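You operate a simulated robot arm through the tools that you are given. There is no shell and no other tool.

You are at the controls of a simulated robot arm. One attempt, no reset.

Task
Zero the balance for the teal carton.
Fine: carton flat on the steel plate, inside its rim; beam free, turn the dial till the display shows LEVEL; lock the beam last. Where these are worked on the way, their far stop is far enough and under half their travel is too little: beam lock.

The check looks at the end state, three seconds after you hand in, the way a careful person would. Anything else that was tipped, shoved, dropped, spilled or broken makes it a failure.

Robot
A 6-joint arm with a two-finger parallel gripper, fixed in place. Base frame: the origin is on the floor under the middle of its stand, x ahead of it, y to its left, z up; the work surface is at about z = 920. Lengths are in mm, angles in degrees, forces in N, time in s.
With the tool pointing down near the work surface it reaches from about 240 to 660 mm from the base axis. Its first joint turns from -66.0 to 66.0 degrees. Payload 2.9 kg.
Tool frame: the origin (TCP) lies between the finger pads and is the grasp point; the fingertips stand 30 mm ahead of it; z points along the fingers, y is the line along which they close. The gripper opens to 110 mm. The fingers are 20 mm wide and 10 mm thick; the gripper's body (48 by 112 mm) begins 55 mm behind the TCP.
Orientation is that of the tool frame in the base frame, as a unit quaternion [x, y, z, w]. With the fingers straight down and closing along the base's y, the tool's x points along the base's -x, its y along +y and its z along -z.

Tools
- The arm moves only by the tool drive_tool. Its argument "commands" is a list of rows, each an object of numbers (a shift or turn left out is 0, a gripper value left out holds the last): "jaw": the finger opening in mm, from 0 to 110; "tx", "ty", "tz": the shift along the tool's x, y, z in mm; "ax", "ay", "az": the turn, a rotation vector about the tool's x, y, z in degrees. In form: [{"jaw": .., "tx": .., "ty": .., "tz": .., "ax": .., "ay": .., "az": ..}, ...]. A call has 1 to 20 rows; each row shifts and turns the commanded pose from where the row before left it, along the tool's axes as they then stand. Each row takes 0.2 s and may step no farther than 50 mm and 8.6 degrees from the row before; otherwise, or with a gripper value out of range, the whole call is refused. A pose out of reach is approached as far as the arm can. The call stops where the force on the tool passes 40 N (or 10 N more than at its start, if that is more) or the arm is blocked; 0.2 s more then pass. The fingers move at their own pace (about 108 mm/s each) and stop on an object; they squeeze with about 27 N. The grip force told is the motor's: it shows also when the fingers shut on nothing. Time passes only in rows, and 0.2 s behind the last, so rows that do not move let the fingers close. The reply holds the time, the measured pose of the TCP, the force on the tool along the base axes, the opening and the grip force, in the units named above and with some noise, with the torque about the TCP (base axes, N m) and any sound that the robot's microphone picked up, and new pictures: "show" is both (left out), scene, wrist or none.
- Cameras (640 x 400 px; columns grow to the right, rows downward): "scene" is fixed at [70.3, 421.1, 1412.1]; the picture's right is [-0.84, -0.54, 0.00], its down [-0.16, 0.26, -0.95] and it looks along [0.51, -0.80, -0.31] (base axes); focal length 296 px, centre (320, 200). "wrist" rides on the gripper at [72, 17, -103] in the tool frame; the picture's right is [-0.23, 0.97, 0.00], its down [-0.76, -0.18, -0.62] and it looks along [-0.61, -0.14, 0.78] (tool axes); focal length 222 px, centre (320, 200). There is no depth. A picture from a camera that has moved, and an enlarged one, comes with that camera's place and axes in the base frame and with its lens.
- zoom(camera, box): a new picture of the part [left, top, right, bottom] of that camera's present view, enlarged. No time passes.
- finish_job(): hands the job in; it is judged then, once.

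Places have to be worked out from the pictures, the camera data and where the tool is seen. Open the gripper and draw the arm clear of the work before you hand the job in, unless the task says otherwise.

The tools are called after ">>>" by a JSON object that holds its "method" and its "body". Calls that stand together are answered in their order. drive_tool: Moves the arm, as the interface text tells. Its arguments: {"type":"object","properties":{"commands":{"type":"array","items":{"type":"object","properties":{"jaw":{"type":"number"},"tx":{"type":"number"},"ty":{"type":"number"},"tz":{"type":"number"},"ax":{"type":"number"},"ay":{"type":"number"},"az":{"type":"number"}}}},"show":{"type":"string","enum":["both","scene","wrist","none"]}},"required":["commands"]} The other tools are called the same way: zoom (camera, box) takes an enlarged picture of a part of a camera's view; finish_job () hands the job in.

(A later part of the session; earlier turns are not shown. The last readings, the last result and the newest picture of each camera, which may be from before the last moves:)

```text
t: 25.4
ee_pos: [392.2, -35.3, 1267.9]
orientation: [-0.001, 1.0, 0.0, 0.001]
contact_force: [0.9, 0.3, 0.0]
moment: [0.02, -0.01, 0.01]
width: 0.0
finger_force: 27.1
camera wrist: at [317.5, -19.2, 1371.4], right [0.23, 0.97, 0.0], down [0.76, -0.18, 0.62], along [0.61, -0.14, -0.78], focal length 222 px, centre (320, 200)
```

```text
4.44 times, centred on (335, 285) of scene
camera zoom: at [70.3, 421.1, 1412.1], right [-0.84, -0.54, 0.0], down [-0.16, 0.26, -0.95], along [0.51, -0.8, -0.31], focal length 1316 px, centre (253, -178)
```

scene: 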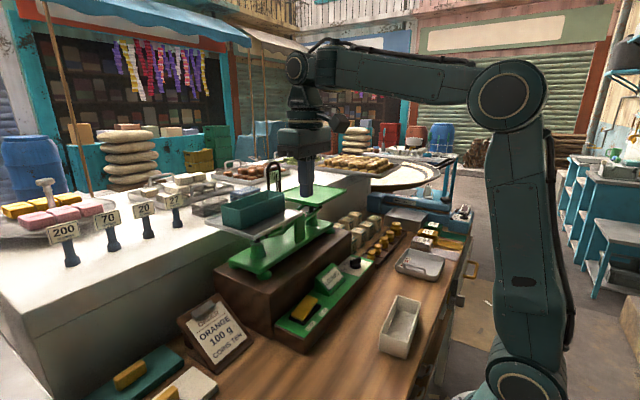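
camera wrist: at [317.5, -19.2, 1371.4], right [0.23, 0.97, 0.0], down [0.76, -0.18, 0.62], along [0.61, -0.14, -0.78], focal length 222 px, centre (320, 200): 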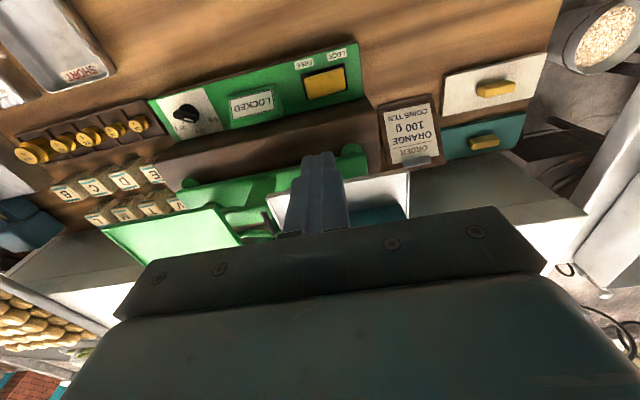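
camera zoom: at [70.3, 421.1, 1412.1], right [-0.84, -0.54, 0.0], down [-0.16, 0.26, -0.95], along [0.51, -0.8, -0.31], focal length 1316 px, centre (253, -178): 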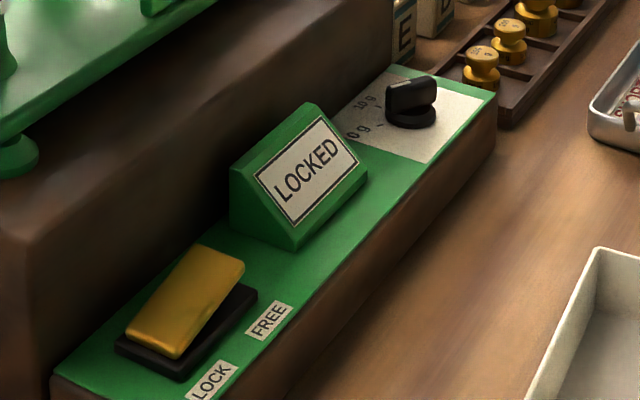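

The rocker's measured centre is about (396.5,−29.5), with the raised FREE end top at z≈984 near y=−59 and the LOCK end at z≈973. I'll position the closed fingertips above (396.5,−52) and descend to just above it.

>>> {"method": "drive_tool", "body": {"commands": [{"jaw": 0, "tx": -4.3, "ty": -16.7}, {"tz": 45}, {"tz": 45}, {"tz": 45}, {"tz": 45}, {"tz": 40}, {"tz": 13}, {}], "show": "both"}}

>>> {"method": "zoom", "body": {"camera": "scene", "box": [260, 210, 400, 330]}}

>>> {"method": "zoom", "body": {"camera": "wrist", "box": [180, 60, 420, 240]}}

```text
t: 27.2
ee_pos: [396.0, -52.9, 1035.6]
orientation: [0.0, 1.0, 0.001, 0.0]
contact_force: [-0.4, 1.0, -0.2]
moment: [-0.02, 0.01, -0.01]
width: 0.0
finger_force: 26.9
camera wrist: at [321.7, -37.6, 1138.6], right [0.23, 0.97, 0.0], down [0.76, -0.18, 0.62], along [0.61, -0.14, -0.78], focal length 222 px, centre (320, 200)
```

scene: 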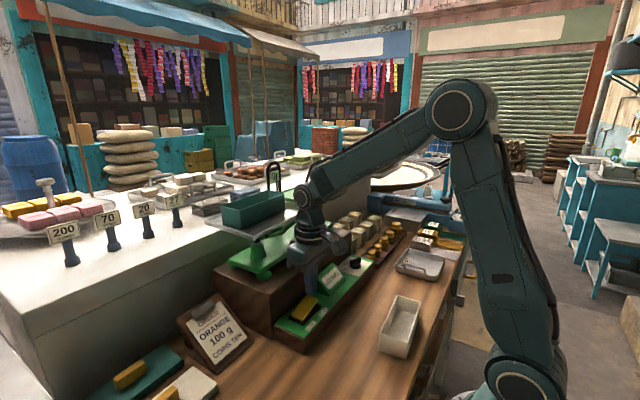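
wrist: 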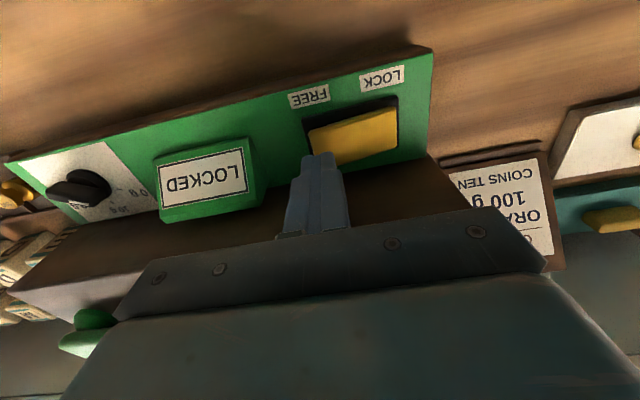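

```text
3.33 times, centred on (330, 270) of scene
camera zoom: at [70.3, 421.1, 1412.1], right [-0.84, -0.54, 0.0], down [-0.16, 0.26, -0.95], along [0.51, -0.8, -0.31], focal length 987 px, centre (287, -33)
```

zoom: 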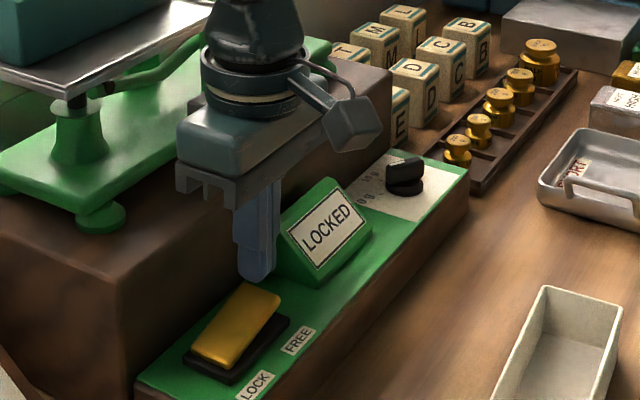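

```text
2.22 times, centred on (300, 150) of wrist
camera zoom: at [321.7, -37.6, 1138.6], right [0.23, 0.97, 0.0], down [0.76, -0.18, 0.62], along [0.61, -0.14, -0.78], focal length 494 px, centre (364, 311)
```

zoom: 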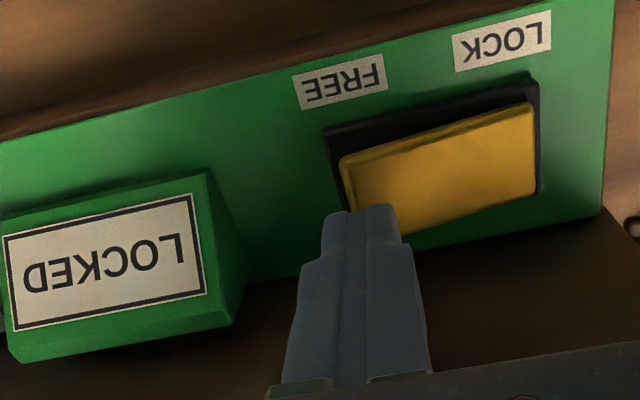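

The fingertips are about 22 mm above the FREE end of the rocker. I press down in small steps, watching force and the display.

>>> {"method": "drive_tool", "body": {"commands": [{"tz": 10}, {"tz": 8}, {"tz": 3}, {"tz": 2}, {"tz": 2}, {"tz": 2}, {}], "show": "none"}}

>>> {"method": "zoom", "body": {"camera": "scene", "box": [260, 210, 400, 330]}}

```text
t: 28.5
ee_pos: [395.9, -52.4, 1013.0]
orientation: [0.0, 1.0, 0.0, 0.002]
contact_force: [-5.0, -0.2, 9.9]
moment: [0.12, 0.23, 0.06]
width: 0.1
finger_force: 27.1
stopped in row 6: the force on the tool passed its limit at 45 N (the readings are from after the stop); the commanded pose is now the measured one
```

```text
3.33 times, centred on (330, 270) of scene
camera zoom: at [70.0, 421.1, 1412.1], right [-0.84, -0.54, 0.0], down [-0.16, 0.26, -0.95], along [0.51, -0.8, -0.31], focal length 987 px, centre (287, -33)
```

zoom: 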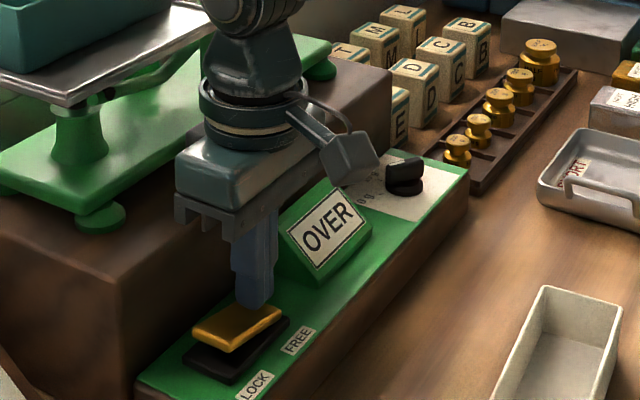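

The display now reads OVER, so the beam is free, and the rocker has flipped. I'll lift off and inspect the rocker, plate and dial.

>>> {"method": "drive_tool", "body": {"commands": [{"tz": -10}, {"tz": -40}, {"tz": -40}, {}], "show": "both"}}

>>> {"method": "zoom", "body": {"camera": "scene", "box": [270, 240, 400, 330]}}

>>> {"method": "zoom", "body": {"camera": "scene", "box": [200, 150, 350, 260]}}

>>> {"method": "zoom", "body": {"camera": "wrist", "box": [60, 60, 420, 260]}}

```text
t: 29.5
ee_pos: [395.3, -54.3, 1102.4]
orientation: [-0.001, 1.0, 0.0, 0.002]
contact_force: [0.1, 0.0, 0.6]
moment: [0.02, 0.01, 0.0]
width: 0.1
finger_force: 26.9
camera wrist: at [320.6, -38.2, 1205.8], right [0.23, 0.97, 0.0], down [0.76, -0.18, 0.63], along [0.61, -0.14, -0.78], focal length 222 px, centre (320, 200)
```

scene: 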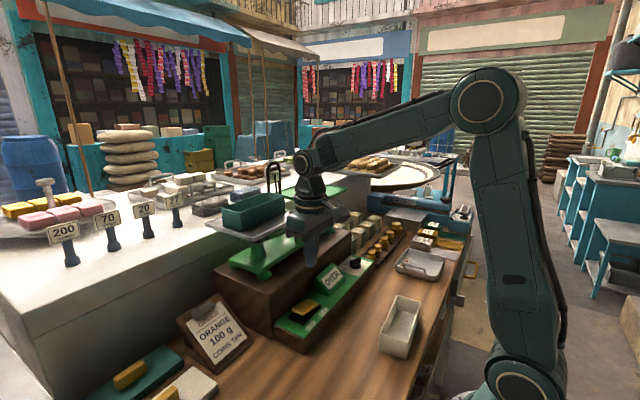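
wrist: 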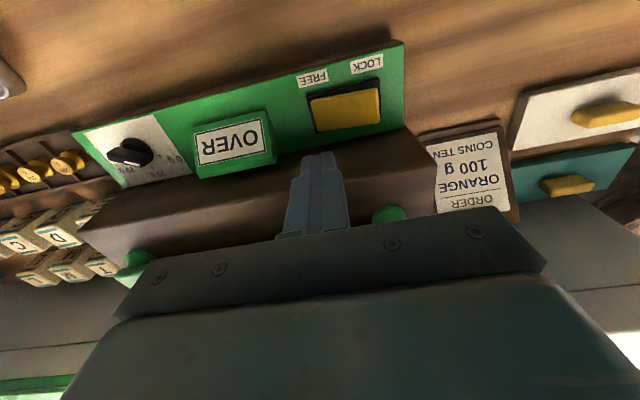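

```text
4.44 times, centred on (335, 285) of scene
camera zoom: at [70.3, 421.1, 1412.1], right [-0.84, -0.54, 0.0], down [-0.16, 0.26, -0.95], along [0.51, -0.8, -0.31], focal length 1316 px, centre (253, -178)
```

zoom: 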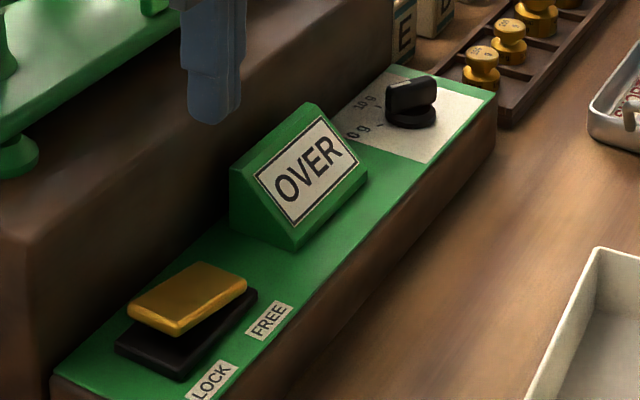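

```text
3.64 times, centred on (275, 205) of scene
camera zoom: at [70.3, 421.1, 1412.1], right [-0.84, -0.54, 0.0], down [-0.16, 0.26, -0.95], along [0.51, -0.8, -0.31], focal length 1077 px, centre (484, 182)
```

zoom: 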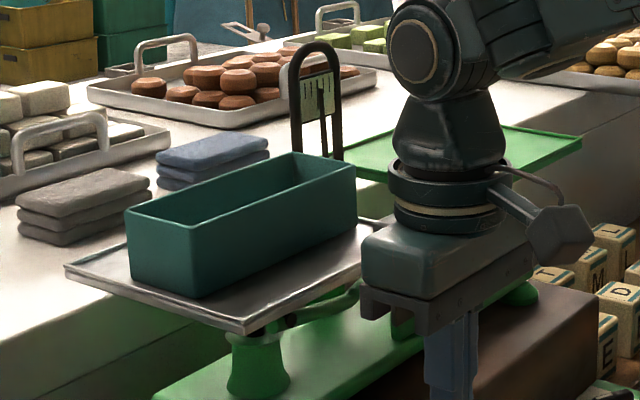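

```text
1.78 times, centred on (240, 160) of wrist
camera zoom: at [320.6, -38.2, 1205.8], right [0.23, 0.97, 0.0], down [0.76, -0.18, 0.63], along [0.61, -0.14, -0.78], focal length 395 px, centre (462, 271)
```

zoom: 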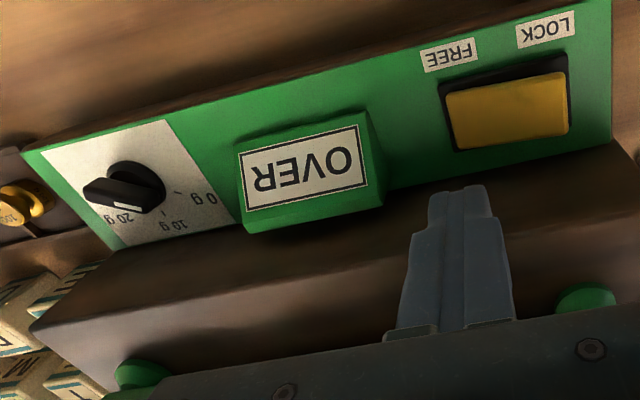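

The rocker is fully over to FREE (LOCK end raised) and the carton stays flat on the plate. Next I move across toward the dial at about (397,−286), keeping the same height, to look at it closely.

>>> {"method": "drive_tool", "body": {"commands": [{"tz": -20}, {"ty": -45}, {"ty": -45}, {"ty": -45}, {"ty": -45}, {"ty": -45}, {"jaw": 60}, {}], "show": "both"}}

>>> {"method": "zoom", "body": {"camera": "wrist", "box": [240, 40, 420, 180]}}

>>> {"method": "zoom", "body": {"camera": "scene", "box": [320, 230, 400, 290]}}

```text
t: 31.3
ee_pos: [395.3, -279.0, 1121.5]
orientation: [0.0, 1.0, -0.001, 0.003]
contact_force: [0.7, 0.4, 0.0]
moment: [0.01, -0.01, -0.01]
width: 60.1
finger_force: 0.1
camera wrist: at [321.4, -262.8, 1224.9], right [0.23, 0.97, 0.0], down [0.76, -0.18, 0.63], along [0.61, -0.14, -0.78], focal length 222 px, centre (320, 200)
```

scene: 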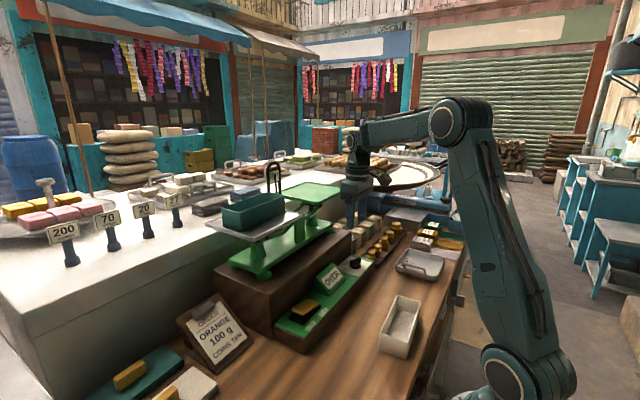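
wrist: 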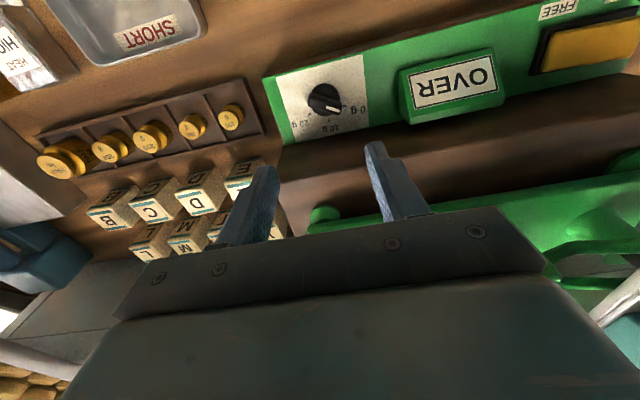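

```text
2.86 times, centred on (330, 110) of wrist
camera zoom: at [321.4, -262.8, 1224.9], right [0.23, 0.97, 0.0], down [0.76, -0.18, 0.63], along [0.61, -0.14, -0.78], focal length 635 px, centre (291, 457)
```

zoom: 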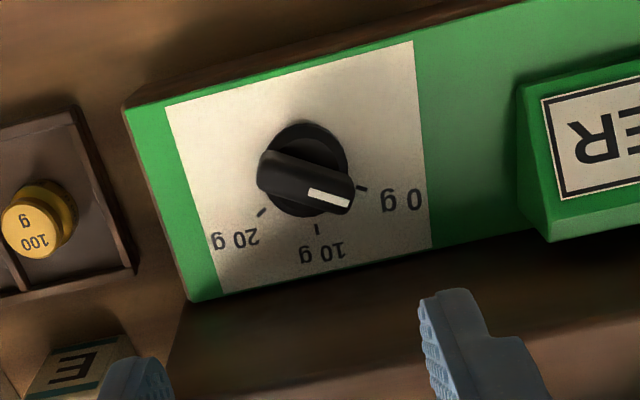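

```text
6.67 times, centred on (360, 260) of scene
camera zoom: at [70.3, 421.1, 1412.1], right [-0.84, -0.54, 0.0], down [-0.16, 0.26, -0.95], along [0.51, -0.8, -0.31], focal length 1974 px, centre (53, -200)
```

zoom: 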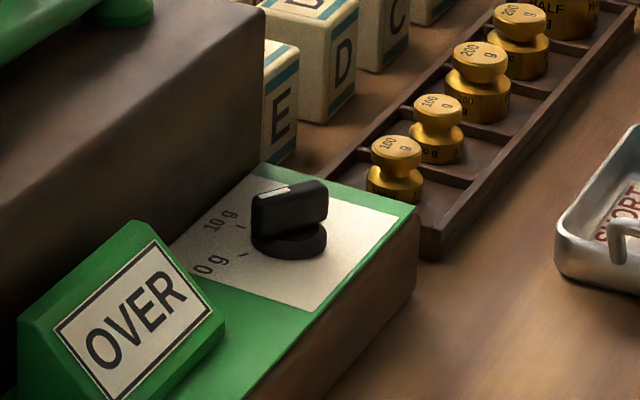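

The dial is clear now: axis about (389.5,−272.6), the bar's white pointer is at the 0 g mark (60° toward +y), and 20 g lies 120° clockwise. I'll centre over it, turn the tool −58° so the fingers straddle the bar, set jaw 40 and descend partway.

>>> {"method": "drive_tool", "body": {"commands": [{"jaw": 40, "tx": 6, "ty": 6.4}, {"az": -8.3}, {"az": -8.3}, {"az": -8.3}, {"az": -8.3}, {"az": -8.3}, {"az": -8.3}, {"az": -8.2}, {"tz": 35}, {"tz": 30}, {}], "show": "both"}}

>>> {"method": "zoom", "body": {"camera": "wrist", "box": [220, 60, 420, 220]}}

>>> {"method": "zoom", "body": {"camera": "scene", "box": [310, 200, 420, 290]}}

```text
t: 33.7
ee_pos: [391.1, -269.8, 1057.5]
orientation: [-0.485, 0.874, -0.001, 0.002]
contact_force: [0.5, -0.5, -0.9]
moment: [-0.05, -0.02, 0.02]
width: 40.1
finger_force: 0.1
camera wrist: at [335.9, -324.1, 1161.5], right [-0.71, 0.71, 0.0], down [0.55, 0.55, 0.63], along [0.45, 0.44, -0.78], focal length 222 px, centre (320, 200)
```

scene: 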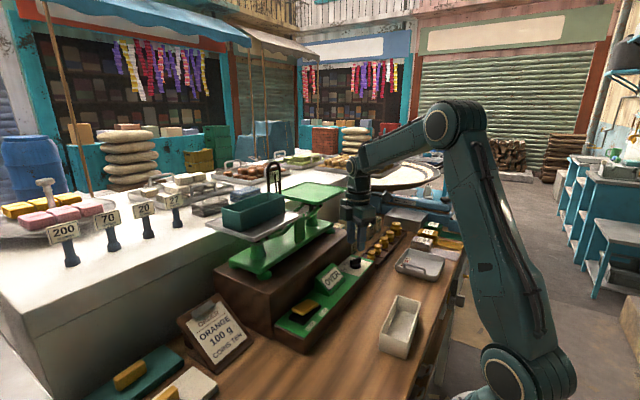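
wrist: 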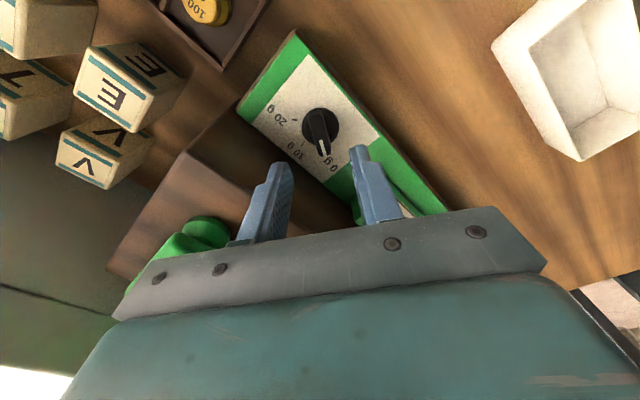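

```text
2.50 times, centred on (320, 140) of wrist
camera zoom: at [335.9, -324.1, 1161.5], right [-0.71, 0.71, 0.0], down [0.55, 0.55, 0.63], along [0.45, 0.44, -0.78], focal length 555 px, centre (320, 350)
```

zoom: 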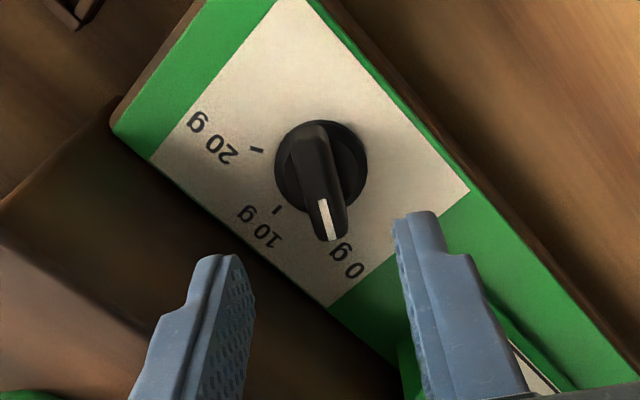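

```text
4.44 times, centred on (365, 245) of scene
camera zoom: at [70.3, 421.1, 1412.1], right [-0.84, -0.54, 0.0], down [-0.16, 0.26, -0.95], along [0.51, -0.8, -0.31], focal length 1316 px, centre (120, 0)
```

zoom: 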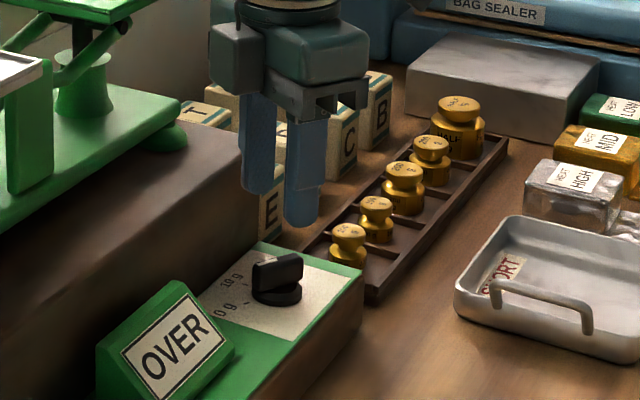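

The knob centre measures about (387.7,−272), so I shift +3.5 mm in tool x and +1.7 mm in tool y, then descend so the fingertips are at z≈974 beside the bar.

>>> {"method": "drive_tool", "body": {"commands": [{"tx": 3.5, "ty": 1.7}, {"tz": 20}, {"tz": 20}, {"tz": 8}, {"tz": 5}, {}], "show": "both"}}

>>> {"method": "zoom", "body": {"camera": "wrist", "box": [220, 60, 420, 220]}}

>>> {"method": "zoom", "body": {"camera": "scene", "box": [310, 200, 420, 290]}}

```text
t: 35.1
ee_pos: [386.7, -272.2, 1005.8]
orientation: [-0.485, 0.875, -0.002, 0.003]
contact_force: [0.3, 0.7, 0.4]
moment: [0.02, -0.01, -0.02]
width: 39.8
finger_force: 0.1
camera wrist: at [333.1, -325.4, 1108.2], right [-0.71, 0.71, 0.0], down [0.55, 0.55, 0.63], along [0.45, 0.44, -0.78], focal length 222 px, centre (320, 200)
```

scene: 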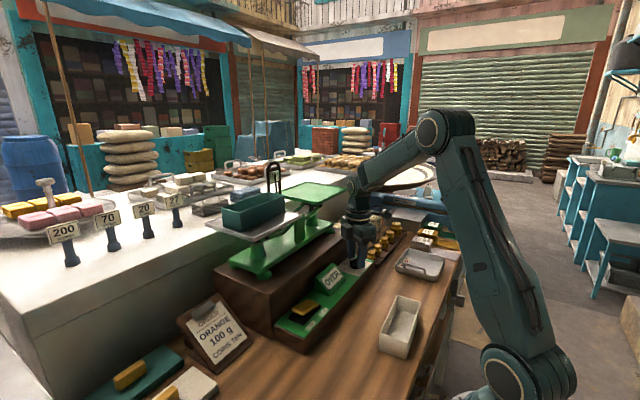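
wrist: 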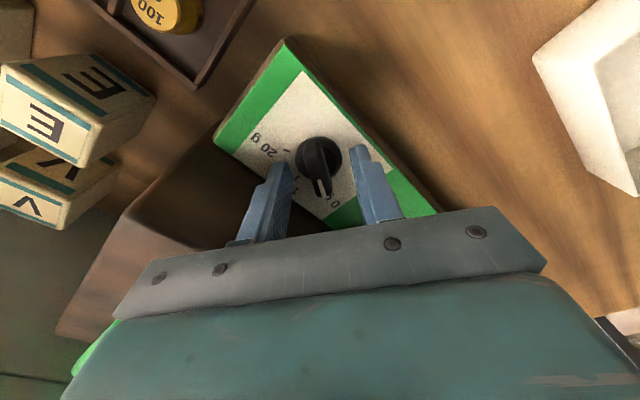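

```text
2.50 times, centred on (320, 140) of wrist
camera zoom: at [333.1, -325.4, 1108.2], right [-0.71, 0.71, 0.0], down [0.55, 0.55, 0.63], along [0.45, 0.44, -0.78], focal length 555 px, centre (320, 350)
```

zoom: 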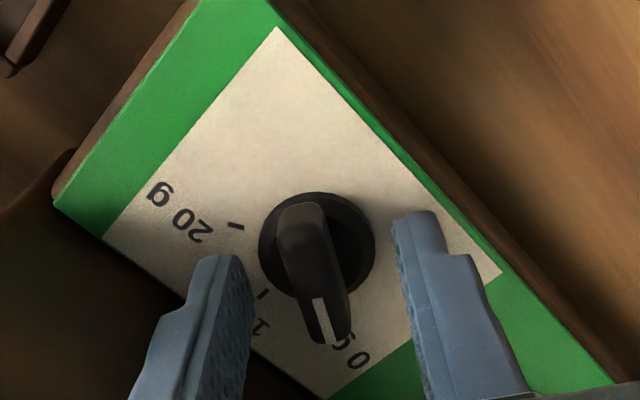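

```text
4.44 times, centred on (365, 245) of scene
camera zoom: at [70.3, 421.1, 1412.1], right [-0.84, -0.54, 0.0], down [-0.16, 0.26, -0.95], along [0.51, -0.8, -0.31], focal length 1316 px, centre (120, 0)
```

zoom: 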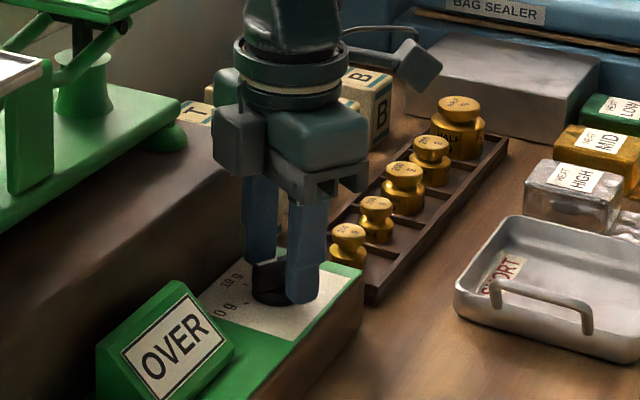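

The bar sits between the fingertips. I close the gripper on it and check.

>>> {"method": "drive_tool", "body": {"commands": [{"jaw": 20}, {"jaw": 8}, {"jaw": 4}, {"jaw": 4}, {}], "show": "wrist"}}

>>> {"method": "zoom", "body": {"camera": "wrist", "box": [220, 60, 420, 220]}}

>>> {"method": "zoom", "body": {"camera": "scene", "box": [310, 200, 420, 290]}}

```text
t: 36.3
ee_pos: [389.6, -272.8, 1004.4]
orientation: [-0.484, 0.875, -0.002, 0.003]
contact_force: [13.1, -10.0, -2.9]
moment: [-0.11, 0.17, -0.01]
width: 11.8
finger_force: 44.8
camera wrist: at [333.8, -326.0, 1108.5], right [-0.71, 0.71, -0.01], down [0.55, 0.55, 0.63], along [0.45, 0.44, -0.78], focal length 222 px, centre (320, 200)
```

wrist: 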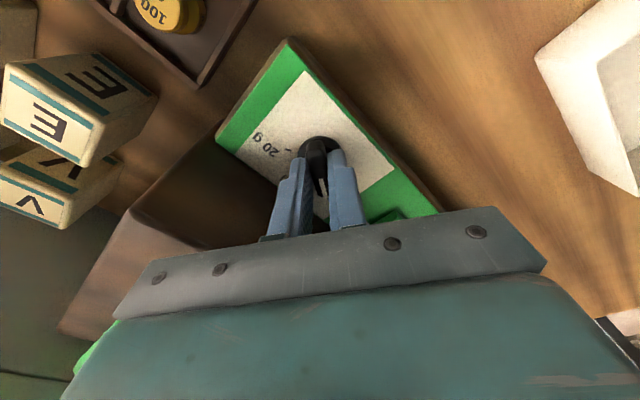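

```text
2.50 times, centred on (320, 140) of wrist
camera zoom: at [333.8, -326.0, 1108.5], right [-0.71, 0.71, -0.01], down [0.55, 0.55, 0.63], along [0.45, 0.44, -0.78], focal length 555 px, centre (320, 350)
```

zoom: 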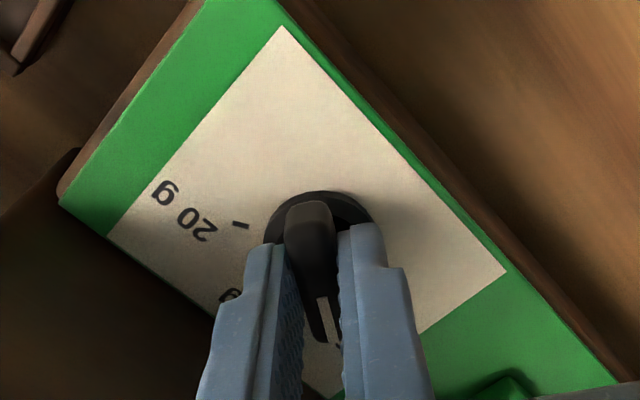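

```text
4.44 times, centred on (365, 245) of scene
camera zoom: at [70.7, 420.8, 1412.2], right [-0.84, -0.54, 0.0], down [-0.17, 0.26, -0.95], along [0.51, -0.8, -0.31], focal length 1316 px, centre (120, 0)
```

zoom: 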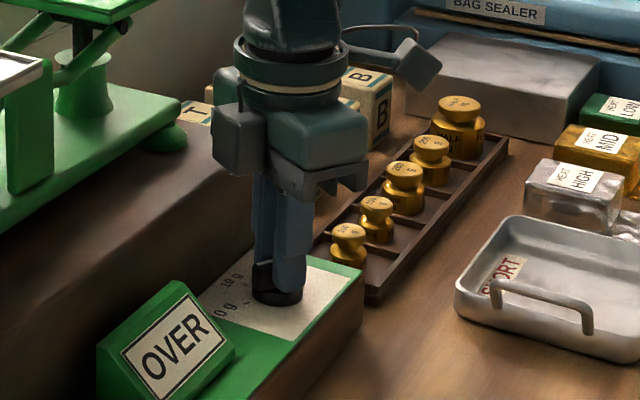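

The bar is gripped (11.8 mm) but a ~16 N side force along −tool y shows I'm slightly off-axis. I relieve it by shifting −1.7 mm in tool y, then turn the dial 8° clockwise (toward 10 g) and read the display.

>>> {"method": "drive_tool", "body": {"commands": [{"ty": -1.7}, {}, {"az": 4}, {"az": 4}, {}, {}], "show": "none"}}

>>> {"method": "zoom", "body": {"camera": "scene", "box": [310, 200, 420, 290]}}

>>> {"method": "zoom", "body": {"camera": "wrist", "box": [220, 60, 420, 220]}}

```text
t: 37.7
ee_pos: [388.0, -272.0, 1004.5]
orientation: [-0.423, 0.906, -0.001, 0.002]
contact_force: [-4.8, -1.1, 6.3]
moment: [-0.88, 1.07, 0.0]
width: 11.7
finger_force: 45.3
```

```text
4.44 times, centred on (365, 245) of scene
camera zoom: at [70.1, 421.2, 1412.1], right [-0.84, -0.54, 0.0], down [-0.16, 0.26, -0.95], along [0.51, -0.8, -0.31], focal length 1316 px, centre (120, 0)
```

zoom: 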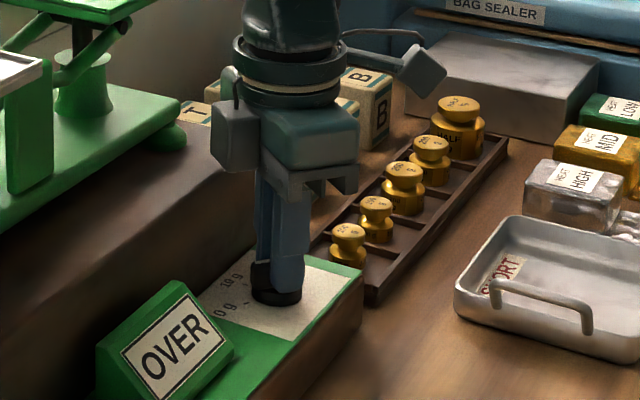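

```text
2.50 times, centred on (320, 140) of wrist
camera zoom: at [327.3, -318.3, 1108.6], right [-0.6, 0.8, 0.0], down [0.62, 0.47, 0.63], along [0.5, 0.37, -0.78], focal length 555 px, centre (320, 350)
```

zoom: 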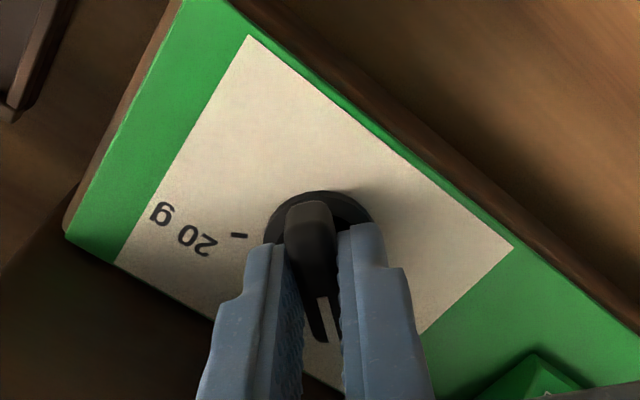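

The knob turns with the gripper (still OVER). I continue clockwise in small steps and read the display after each move.

>>> {"method": "drive_tool", "body": {"commands": [{"az": 5}, {"az": 5}, {}, {}], "show": "none"}}

>>> {"method": "zoom", "body": {"camera": "scene", "box": [310, 200, 420, 290]}}

```text
t: 38.7
ee_pos: [387.3, -273.5, 1004.2]
orientation: [-0.342, 0.94, 0.0, 0.002]
contact_force: [-17.7, 6.4, 17.1]
moment: [-0.27, 0.94, -0.02]
width: 11.7
finger_force: 45.0
```

```text
4.44 times, centred on (365, 245) of scene
camera zoom: at [69.6, 421.4, 1412.0], right [-0.84, -0.54, 0.0], down [-0.16, 0.26, -0.95], along [0.51, -0.8, -0.31], focal length 1316 px, centre (120, 0)
```

zoom: 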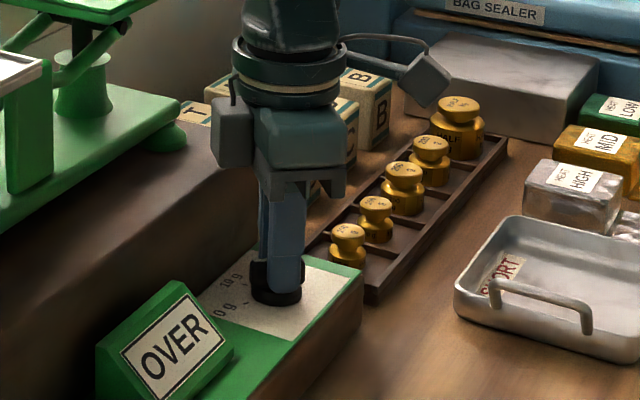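

Side and upward forces are building (−18, 6, 17 N), so the command is off-axis and slightly low. I correct by about (−1.5,+0.6) mm and raise 1.5 mm before continuing the turn.

>>> {"method": "drive_tool", "body": {"commands": [{"tx": 0.8, "ty": 1.4, "tz": -1.5}, {}, {"az": 5}, {}, {}], "show": "none"}}

>>> {"method": "zoom", "body": {"camera": "scene", "box": [310, 200, 420, 290]}}

>>> {"method": "zoom", "body": {"camera": "wrist", "box": [220, 60, 420, 220]}}

```text
t: 39.9
ee_pos: [387.9, -272.6, 1004.8]
orientation: [-0.301, 0.954, 0.0, 0.003]
contact_force: [7.6, 3.4, -20.5]
moment: [0.13, -0.03, -0.02]
width: 11.6
finger_force: 45.1
```

```text
4.44 times, centred on (365, 245) of scene
camera zoom: at [70.8, 421.0, 1412.1], right [-0.84, -0.54, 0.0], down [-0.17, 0.26, -0.95], along [0.51, -0.8, -0.31], focal length 1316 px, centre (120, 0)
```

zoom: 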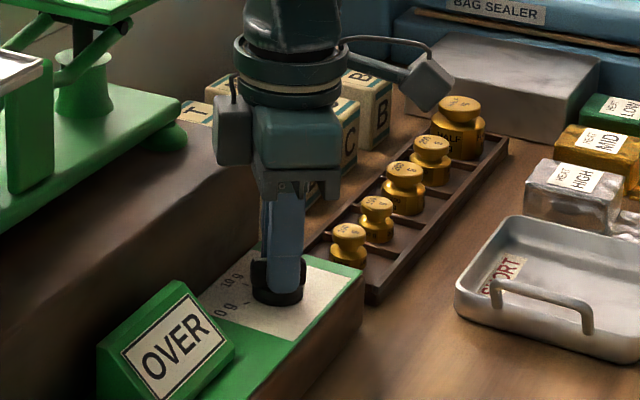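

```text
2.50 times, centred on (320, 140) of wrist
camera zoom: at [317.5, -301.4, 1108.5], right [-0.37, 0.93, 0.0], down [0.72, 0.29, 0.63], along [0.58, 0.23, -0.78], focal length 555 px, centre (320, 350)
```

zoom: 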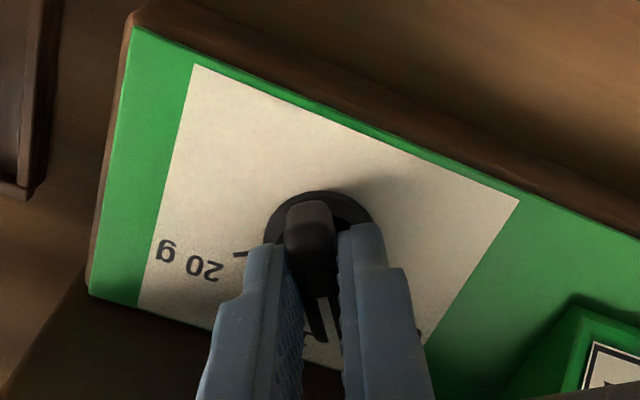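

Vertical force is now −20 N (pulling up), so I lower 0.8 mm and continue turning 6° more.

>>> {"method": "drive_tool", "body": {"commands": [{"tz": 0.8}, {"az": 3}, {"az": 3}, {}, {}], "show": "none"}}

>>> {"method": "zoom", "body": {"camera": "scene", "box": [310, 220, 400, 300]}}

```text
t: 41.1
ee_pos: [387.8, -271.8, 1004.2]
orientation: [-0.251, 0.968, 0.001, 0.001]
contact_force: [10.9, 11.3, -24.7]
moment: [0.25, -0.23, -0.02]
width: 11.9
finger_force: 45.5
```

```text
5.00 times, centred on (355, 260) of scene
camera zoom: at [70.9, 421.2, 1412.0], right [-0.84, -0.54, 0.0], down [-0.17, 0.26, -0.95], along [0.51, -0.8, -0.31], focal length 1481 px, centre (145, -100)
```

zoom: 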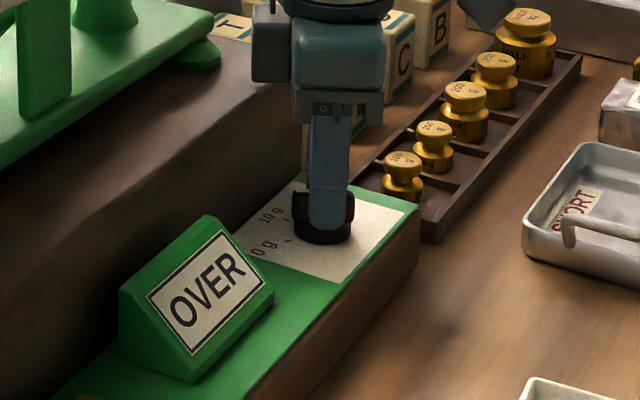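

Still OVER at about 29° of yaw. The forces (11,11,−25) tell me to move along them, so I shift (+1,+1) mm and down 1 mm and re-read.

>>> {"method": "drive_tool", "body": {"commands": [{"tx": -1.3, "ty": 0.4, "tz": 1.0}, {}, {}], "show": "none"}}

```text
t: 41.9
ee_pos: [387.6, -273.3, 1004.7]
orientation: [-0.249, 0.969, -0.002, 0.002]
contact_force: [-4.7, 2.8, -5.9]
moment: [0.33, 0.1, 0.01]
width: 11.8
finger_force: 44.5
```

Forces dropped to a few newtons. I continue the clockwise turn by 6° and read the display.

>>> {"method": "drive_tool", "body": {"commands": [{"az": 3}, {"az": 3}, {}, {}], "show": "none"}}

>>> {"method": "zoom", "body": {"camera": "scene", "box": [310, 220, 400, 300]}}

```text
t: 42.9
ee_pos: [387.1, -272.7, 1004.9]
orientation: [-0.198, 0.98, 0.0, 0.003]
contact_force: [-17.6, 3.5, 18.5]
moment: [-0.12, 1.16, 0.02]
width: 11.4
finger_force: 45.1
```

```text
5.00 times, centred on (355, 260) of scene
camera zoom: at [69.6, 421.3, 1412.1], right [-0.84, -0.54, 0.0], down [-0.16, 0.26, -0.95], along [0.51, -0.8, -0.31], focal length 1481 px, centre (145, -100)
```

zoom: 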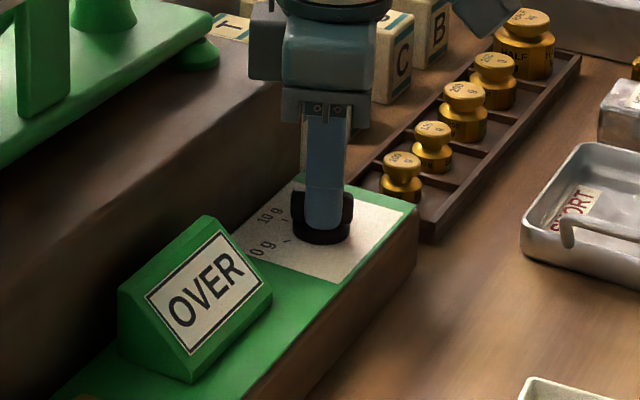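

Still OVER at yaw ≈23° (~6 g). I compensate (−1.2 mm x, +0.7 mm z) and turn another 6°.

>>> {"method": "drive_tool", "body": {"commands": [{"tx": 1.0, "ty": 0.5, "tz": -0.6}, {}, {"az": 3}, {"az": 3}, {}, {}], "show": "none"}}

>>> {"method": "zoom", "body": {"camera": "scene", "box": [310, 220, 400, 300]}}

```text
t: 44.3
ee_pos: [387.2, -272.0, 1004.7]
orientation: [-0.149, 0.989, -0.001, 0.003]
contact_force: [1.3, 4.4, 5.8]
moment: [0.37, -0.41, 0.01]
width: 11.7
finger_force: 45.3
```

```text
5.00 times, centred on (355, 260) of scene
camera zoom: at [70.3, 421.3, 1412.1], right [-0.84, -0.54, 0.0], down [-0.16, 0.26, -0.95], along [0.51, -0.8, -0.31], focal length 1481 px, centre (145, -100)
```

zoom: 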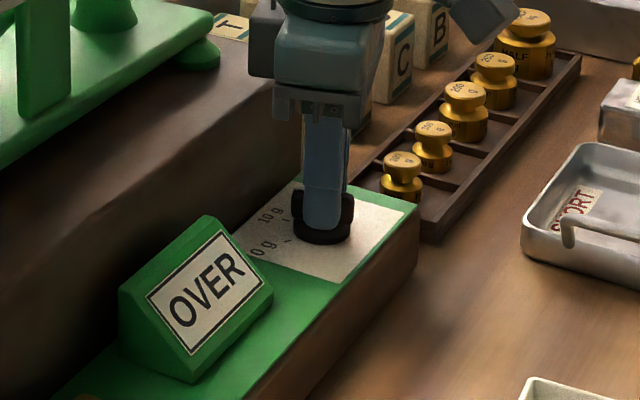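

Forces are low, still OVER at yaw ≈17°. I turn another 6°.

>>> {"method": "drive_tool", "body": {"commands": [{"az": 3}, {"az": 3}, {}, {}], "show": "none"}}

>>> {"method": "zoom", "body": {"camera": "scene", "box": [310, 220, 400, 300]}}

```text
t: 45.3
ee_pos: [388.1, -272.0, 1004.3]
orientation: [-0.095, 0.995, -0.001, 0.004]
contact_force: [3.0, 4.6, 4.8]
moment: [0.44, -1.32, 0.0]
width: 12.1
finger_force: 44.6
```

```text
5.00 times, centred on (355, 260) of scene
camera zoom: at [70.3, 421.3, 1412.1], right [-0.84, -0.54, 0.0], down [-0.16, 0.26, -0.95], along [0.51, -0.8, -0.31], focal length 1481 px, centre (145, -100)
```

zoom: 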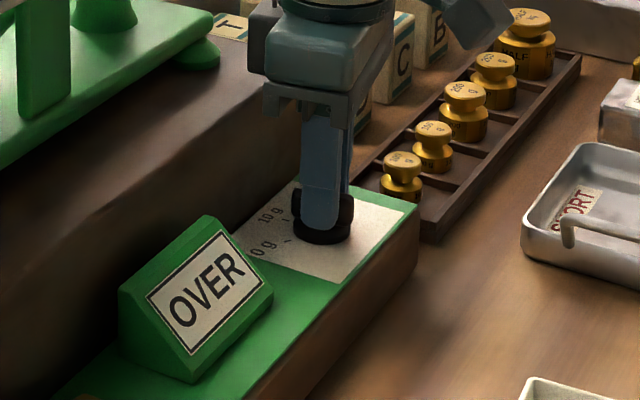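

Still OVER at yaw ≈11° (~8 g). Another 6°.

>>> {"method": "drive_tool", "body": {"commands": [{"az": 3}, {"az": 3}, {}, {}], "show": "none"}}

>>> {"method": "zoom", "body": {"camera": "scene", "box": [310, 220, 400, 300]}}

```text
t: 46.3
ee_pos: [387.4, -271.6, 1006.5]
orientation: [-0.043, 0.999, 0.0, 0.003]
contact_force: [9.1, 4.2, -1.4]
moment: [0.22, -1.31, -0.01]
width: 11.7
finger_force: 45.3
```

```text
5.00 times, centred on (355, 260) of scene
camera zoom: at [70.5, 421.2, 1412.1], right [-0.84, -0.54, 0.0], down [-0.16, 0.26, -0.95], along [0.51, -0.8, -0.31], focal length 1481 px, centre (145, -100)
```

zoom: 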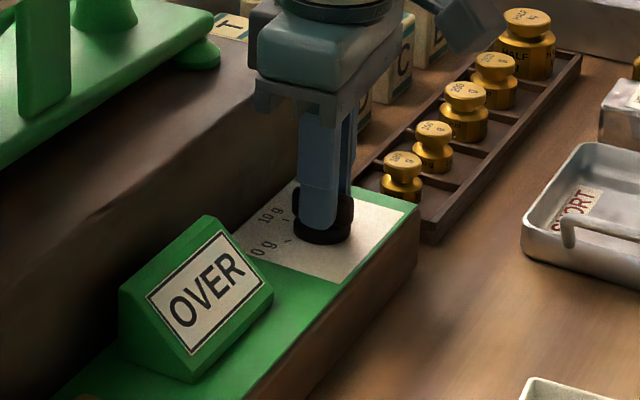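

Yaw ≈5°, forces modest, still OVER. Another 6° clockwise.

>>> {"method": "drive_tool", "body": {"commands": [{"tx": -0.6, "az": 3}, {"az": 3}, {}, {}], "show": "none"}}

>>> {"method": "zoom", "body": {"camera": "scene", "box": [310, 220, 400, 300]}}

>>> {"method": "zoom", "body": {"camera": "wrist", "box": [220, 60, 420, 220]}}

```text
t: 47.3
ee_pos: [387.8, -271.9, 1005.2]
orientation: [0.009, 1.0, 0.001, 0.001]
contact_force: [2.2, 7.8, -1.9]
moment: [0.11, -0.85, 0.04]
width: 11.7
finger_force: 45.0
```

```text
5.00 times, centred on (355, 260) of scene
camera zoom: at [70.4, 421.3, 1412.0], right [-0.84, -0.54, 0.0], down [-0.16, 0.26, -0.95], along [0.51, -0.8, -0.31], focal length 1481 px, centre (145, -100)
```

zoom: 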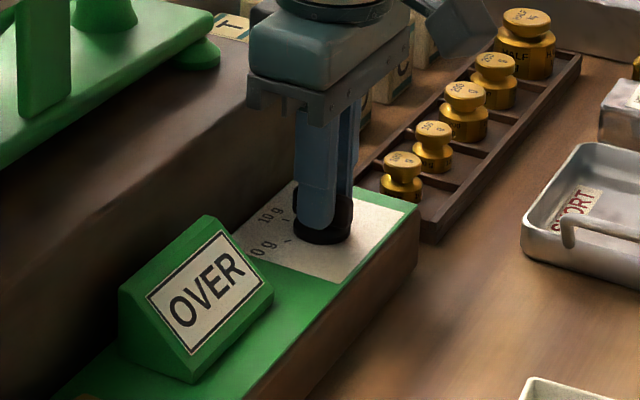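

```text
2.50 times, centred on (320, 140) of wrist
camera zoom: at [314.2, -254.7, 1108.9], right [0.24, 0.97, 0.0], down [0.76, -0.19, 0.63], along [0.61, -0.15, -0.78], focal length 555 px, centre (320, 350)
```

zoom: 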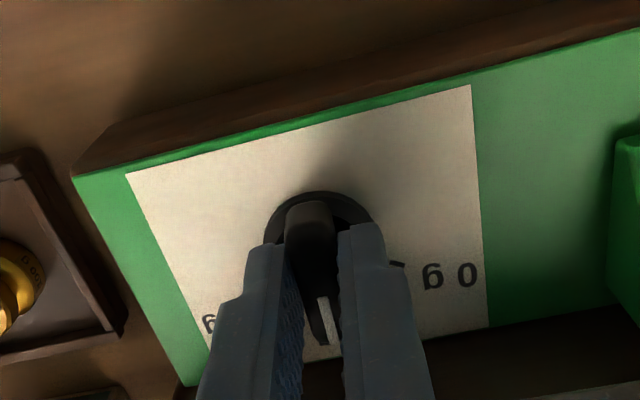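

Pointer now at about 10 g and still OVER. I keep turning in 5–6° steps.

>>> {"method": "drive_tool", "body": {"commands": [{"ty": 0.5, "az": 3}, {"az": 3}, {}, {}], "show": "none"}}

>>> {"method": "zoom", "body": {"camera": "scene", "box": [310, 220, 400, 300]}}

```text
t: 48.3
ee_pos: [388.6, -271.5, 1005.6]
orientation: [0.061, 0.998, 0.001, 0.002]
contact_force: [0.7, 2.6, 1.0]
moment: [0.2, 1.36, 0.02]
width: 11.8
finger_force: 44.8
```

```text
5.00 times, centred on (355, 260) of scene
camera zoom: at [70.4, 421.2, 1412.1], right [-0.84, -0.54, 0.0], down [-0.16, 0.26, -0.95], along [0.51, -0.8, -0.31], focal length 1481 px, centre (145, -100)
```

zoom: 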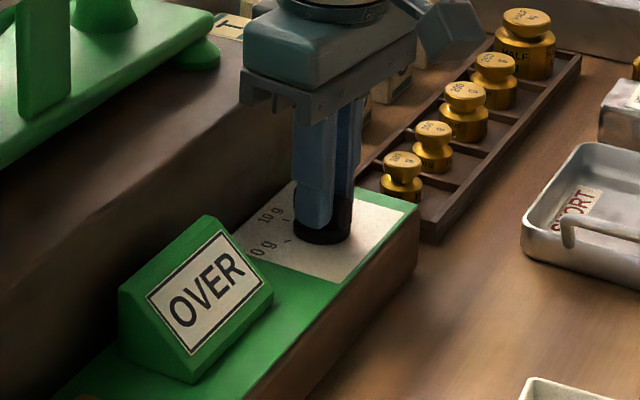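

Yaw ≈ −7° (~11 g), forces small, still OVER. Next 5°.

>>> {"method": "drive_tool", "body": {"commands": [{"az": 2.5}, {"az": 2.5}, {}, {}], "show": "none"}}

>>> {"method": "zoom", "body": {"camera": "scene", "box": [310, 220, 400, 300]}}

```text
t: 49.3
ee_pos: [387.9, -271.2, 1005.4]
orientation: [0.104, 0.995, 0.001, 0.003]
contact_force: [-0.5, 1.5, 1.7]
moment: [0.2, 1.19, 0.03]
width: 11.5
finger_force: 45.1
```

```text
5.00 times, centred on (355, 260) of scene
camera zoom: at [70.3, 421.1, 1412.1], right [-0.84, -0.54, 0.0], down [-0.16, 0.26, -0.95], along [0.51, -0.8, -0.31], focal length 1481 px, centre (145, -100)
```

zoom: 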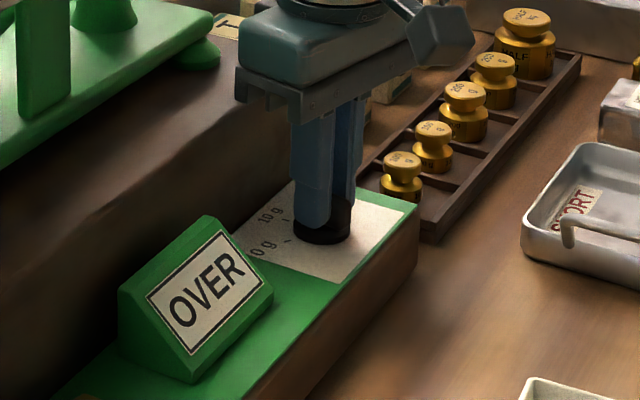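

Yaw ≈ −12° (~12 g), still OVER with low forces. Another 5°.

>>> {"method": "drive_tool", "body": {"commands": [{"az": 2.5}, {"az": 2.5}, {}, {}], "show": "none"}}

>>> {"method": "zoom", "body": {"camera": "scene", "box": [310, 220, 400, 300]}}

```text
t: 50.3
ee_pos: [387.3, -271.8, 1006.5]
orientation: [0.147, 0.989, 0.0, 0.003]
contact_force: [-1.2, -2.0, 0.8]
moment: [0.18, 1.04, 0.0]
width: 11.8
finger_force: 45.3
```

```text
5.00 times, centred on (355, 260) of scene
camera zoom: at [70.3, 421.1, 1412.1], right [-0.84, -0.54, 0.0], down [-0.16, 0.26, -0.95], along [0.51, -0.8, -0.31], focal length 1481 px, centre (145, -100)
```

zoom: 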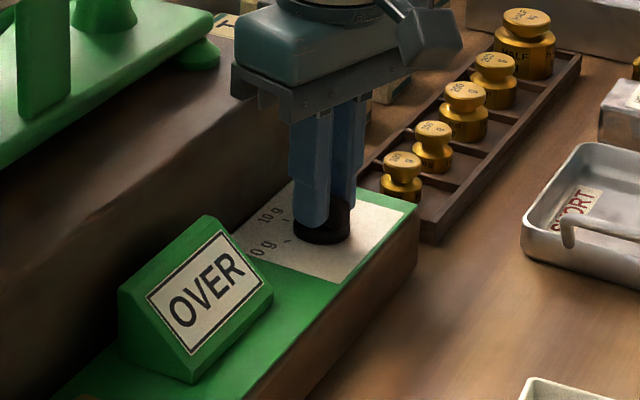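

Yaw ≈ −17° (~13 g), still OVER. Another 5°.

>>> {"method": "drive_tool", "body": {"commands": [{"az": 2.5}, {"az": 2.5}, {}, {}], "show": "none"}}

>>> {"method": "zoom", "body": {"camera": "scene", "box": [310, 220, 400, 300]}}

```text
t: 51.3
ee_pos: [386.5, -271.9, 1004.9]
orientation: [0.191, 0.982, 0.0, 0.003]
contact_force: [-7.8, -0.1, -0.2]
moment: [-0.55, -0.88, 0.0]
width: 12.1
finger_force: 45.1
```

```text
5.00 times, centred on (355, 260) of scene
camera zoom: at [70.1, 421.1, 1412.1], right [-0.84, -0.54, 0.0], down [-0.16, 0.26, -0.95], along [0.51, -0.8, -0.31], focal length 1481 px, centre (145, -100)
```

zoom: 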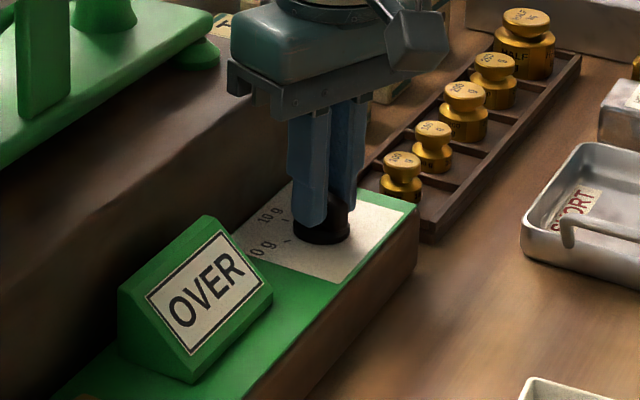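

Yaw ≈ −22° (~14 g), still OVER; gripper body remains clear of the platform. Another 5° with a small −x correction.

>>> {"method": "drive_tool", "body": {"commands": [{"tx": 0.5, "az": 2.5}, {"az": 2.5}, {}, {}], "show": "none"}}

>>> {"method": "zoom", "body": {"camera": "scene", "box": [310, 220, 400, 300]}}

```text
t: 52.3
ee_pos: [387.9, -272.0, 1005.3]
orientation: [0.233, 0.972, 0.001, 0.003]
contact_force: [3.0, -2.6, 0.0]
moment: [0.02, 0.35, -0.03]
width: 11.8
finger_force: 44.9
```

```text
5.00 times, centred on (355, 260) of scene
camera zoom: at [70.4, 421.0, 1412.1], right [-0.84, -0.54, 0.0], down [-0.16, 0.26, -0.95], along [0.51, -0.8, -0.31], focal length 1481 px, centre (145, -100)
```

zoom: 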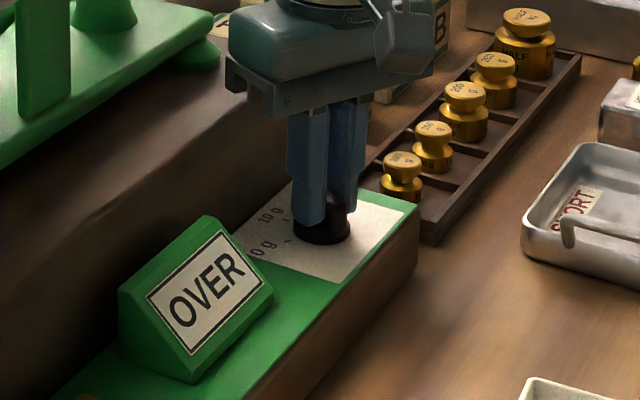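

Yaw ≈ −27° (~14.5 g), still OVER. Another 4°.

>>> {"method": "drive_tool", "body": {"commands": [{"az": 2}, {"az": 2}, {}, {}], "show": "none"}}

>>> {"method": "zoom", "body": {"camera": "scene", "box": [310, 220, 400, 300]}}

```text
t: 53.3
ee_pos: [388.6, -270.4, 1004.7]
orientation: [0.267, 0.964, 0.001, 0.003]
contact_force: [-1.3, 3.9, -1.0]
moment: [-0.75, -0.98, 0.0]
width: 11.9
finger_force: 45.0
```

```text
5.00 times, centred on (355, 260) of scene
camera zoom: at [70.2, 421.2, 1412.1], right [-0.84, -0.54, 0.0], down [-0.16, 0.26, -0.95], along [0.51, -0.8, -0.31], focal length 1481 px, centre (145, -100)
```

zoom: 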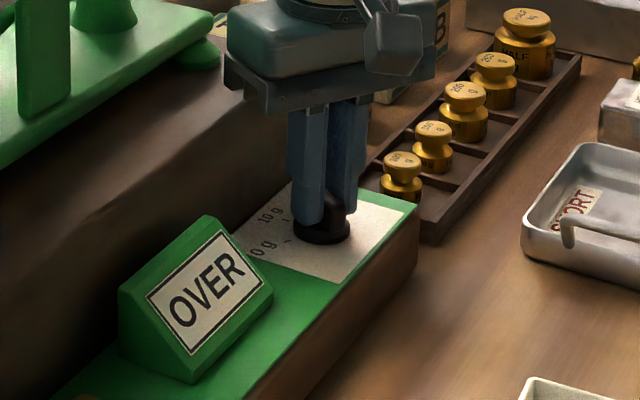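

Yaw ≈ −31°, still OVER. I check in the wrist view that the knob really follows, and turn another 4°.

>>> {"method": "drive_tool", "body": {"commands": [{"az": 2}, {"az": 2}, {}, {}], "show": "none"}}

>>> {"method": "zoom", "body": {"camera": "scene", "box": [310, 220, 400, 300]}}

>>> {"method": "zoom", "body": {"camera": "wrist", "box": [220, 60, 420, 220]}}

```text
t: 54.3
ee_pos: [388.1, -271.2, 1005.1]
orientation: [0.3, 0.954, 0.001, 0.003]
contact_force: [8.9, 2.6, 7.2]
moment: [0.63, 1.03, 0.01]
width: 11.8
finger_force: 45.0
```

```text
5.00 times, centred on (355, 260) of scene
camera zoom: at [70.5, 421.2, 1412.1], right [-0.84, -0.54, 0.0], down [-0.16, 0.26, -0.95], along [0.51, -0.8, -0.31], focal length 1481 px, centre (145, -100)
```

zoom: 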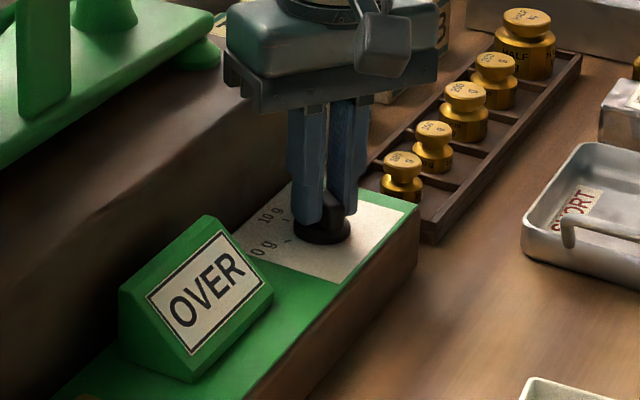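

```text
2.50 times, centred on (320, 140) of wrist
camera zoom: at [336.5, -216.6, 1108.8], right [0.74, 0.67, 0.0], down [0.52, -0.58, 0.63], along [0.42, -0.46, -0.78], focal length 555 px, centre (320, 350)
```

zoom: 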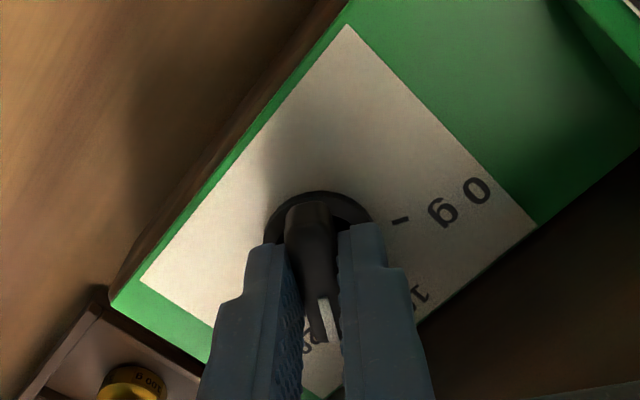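

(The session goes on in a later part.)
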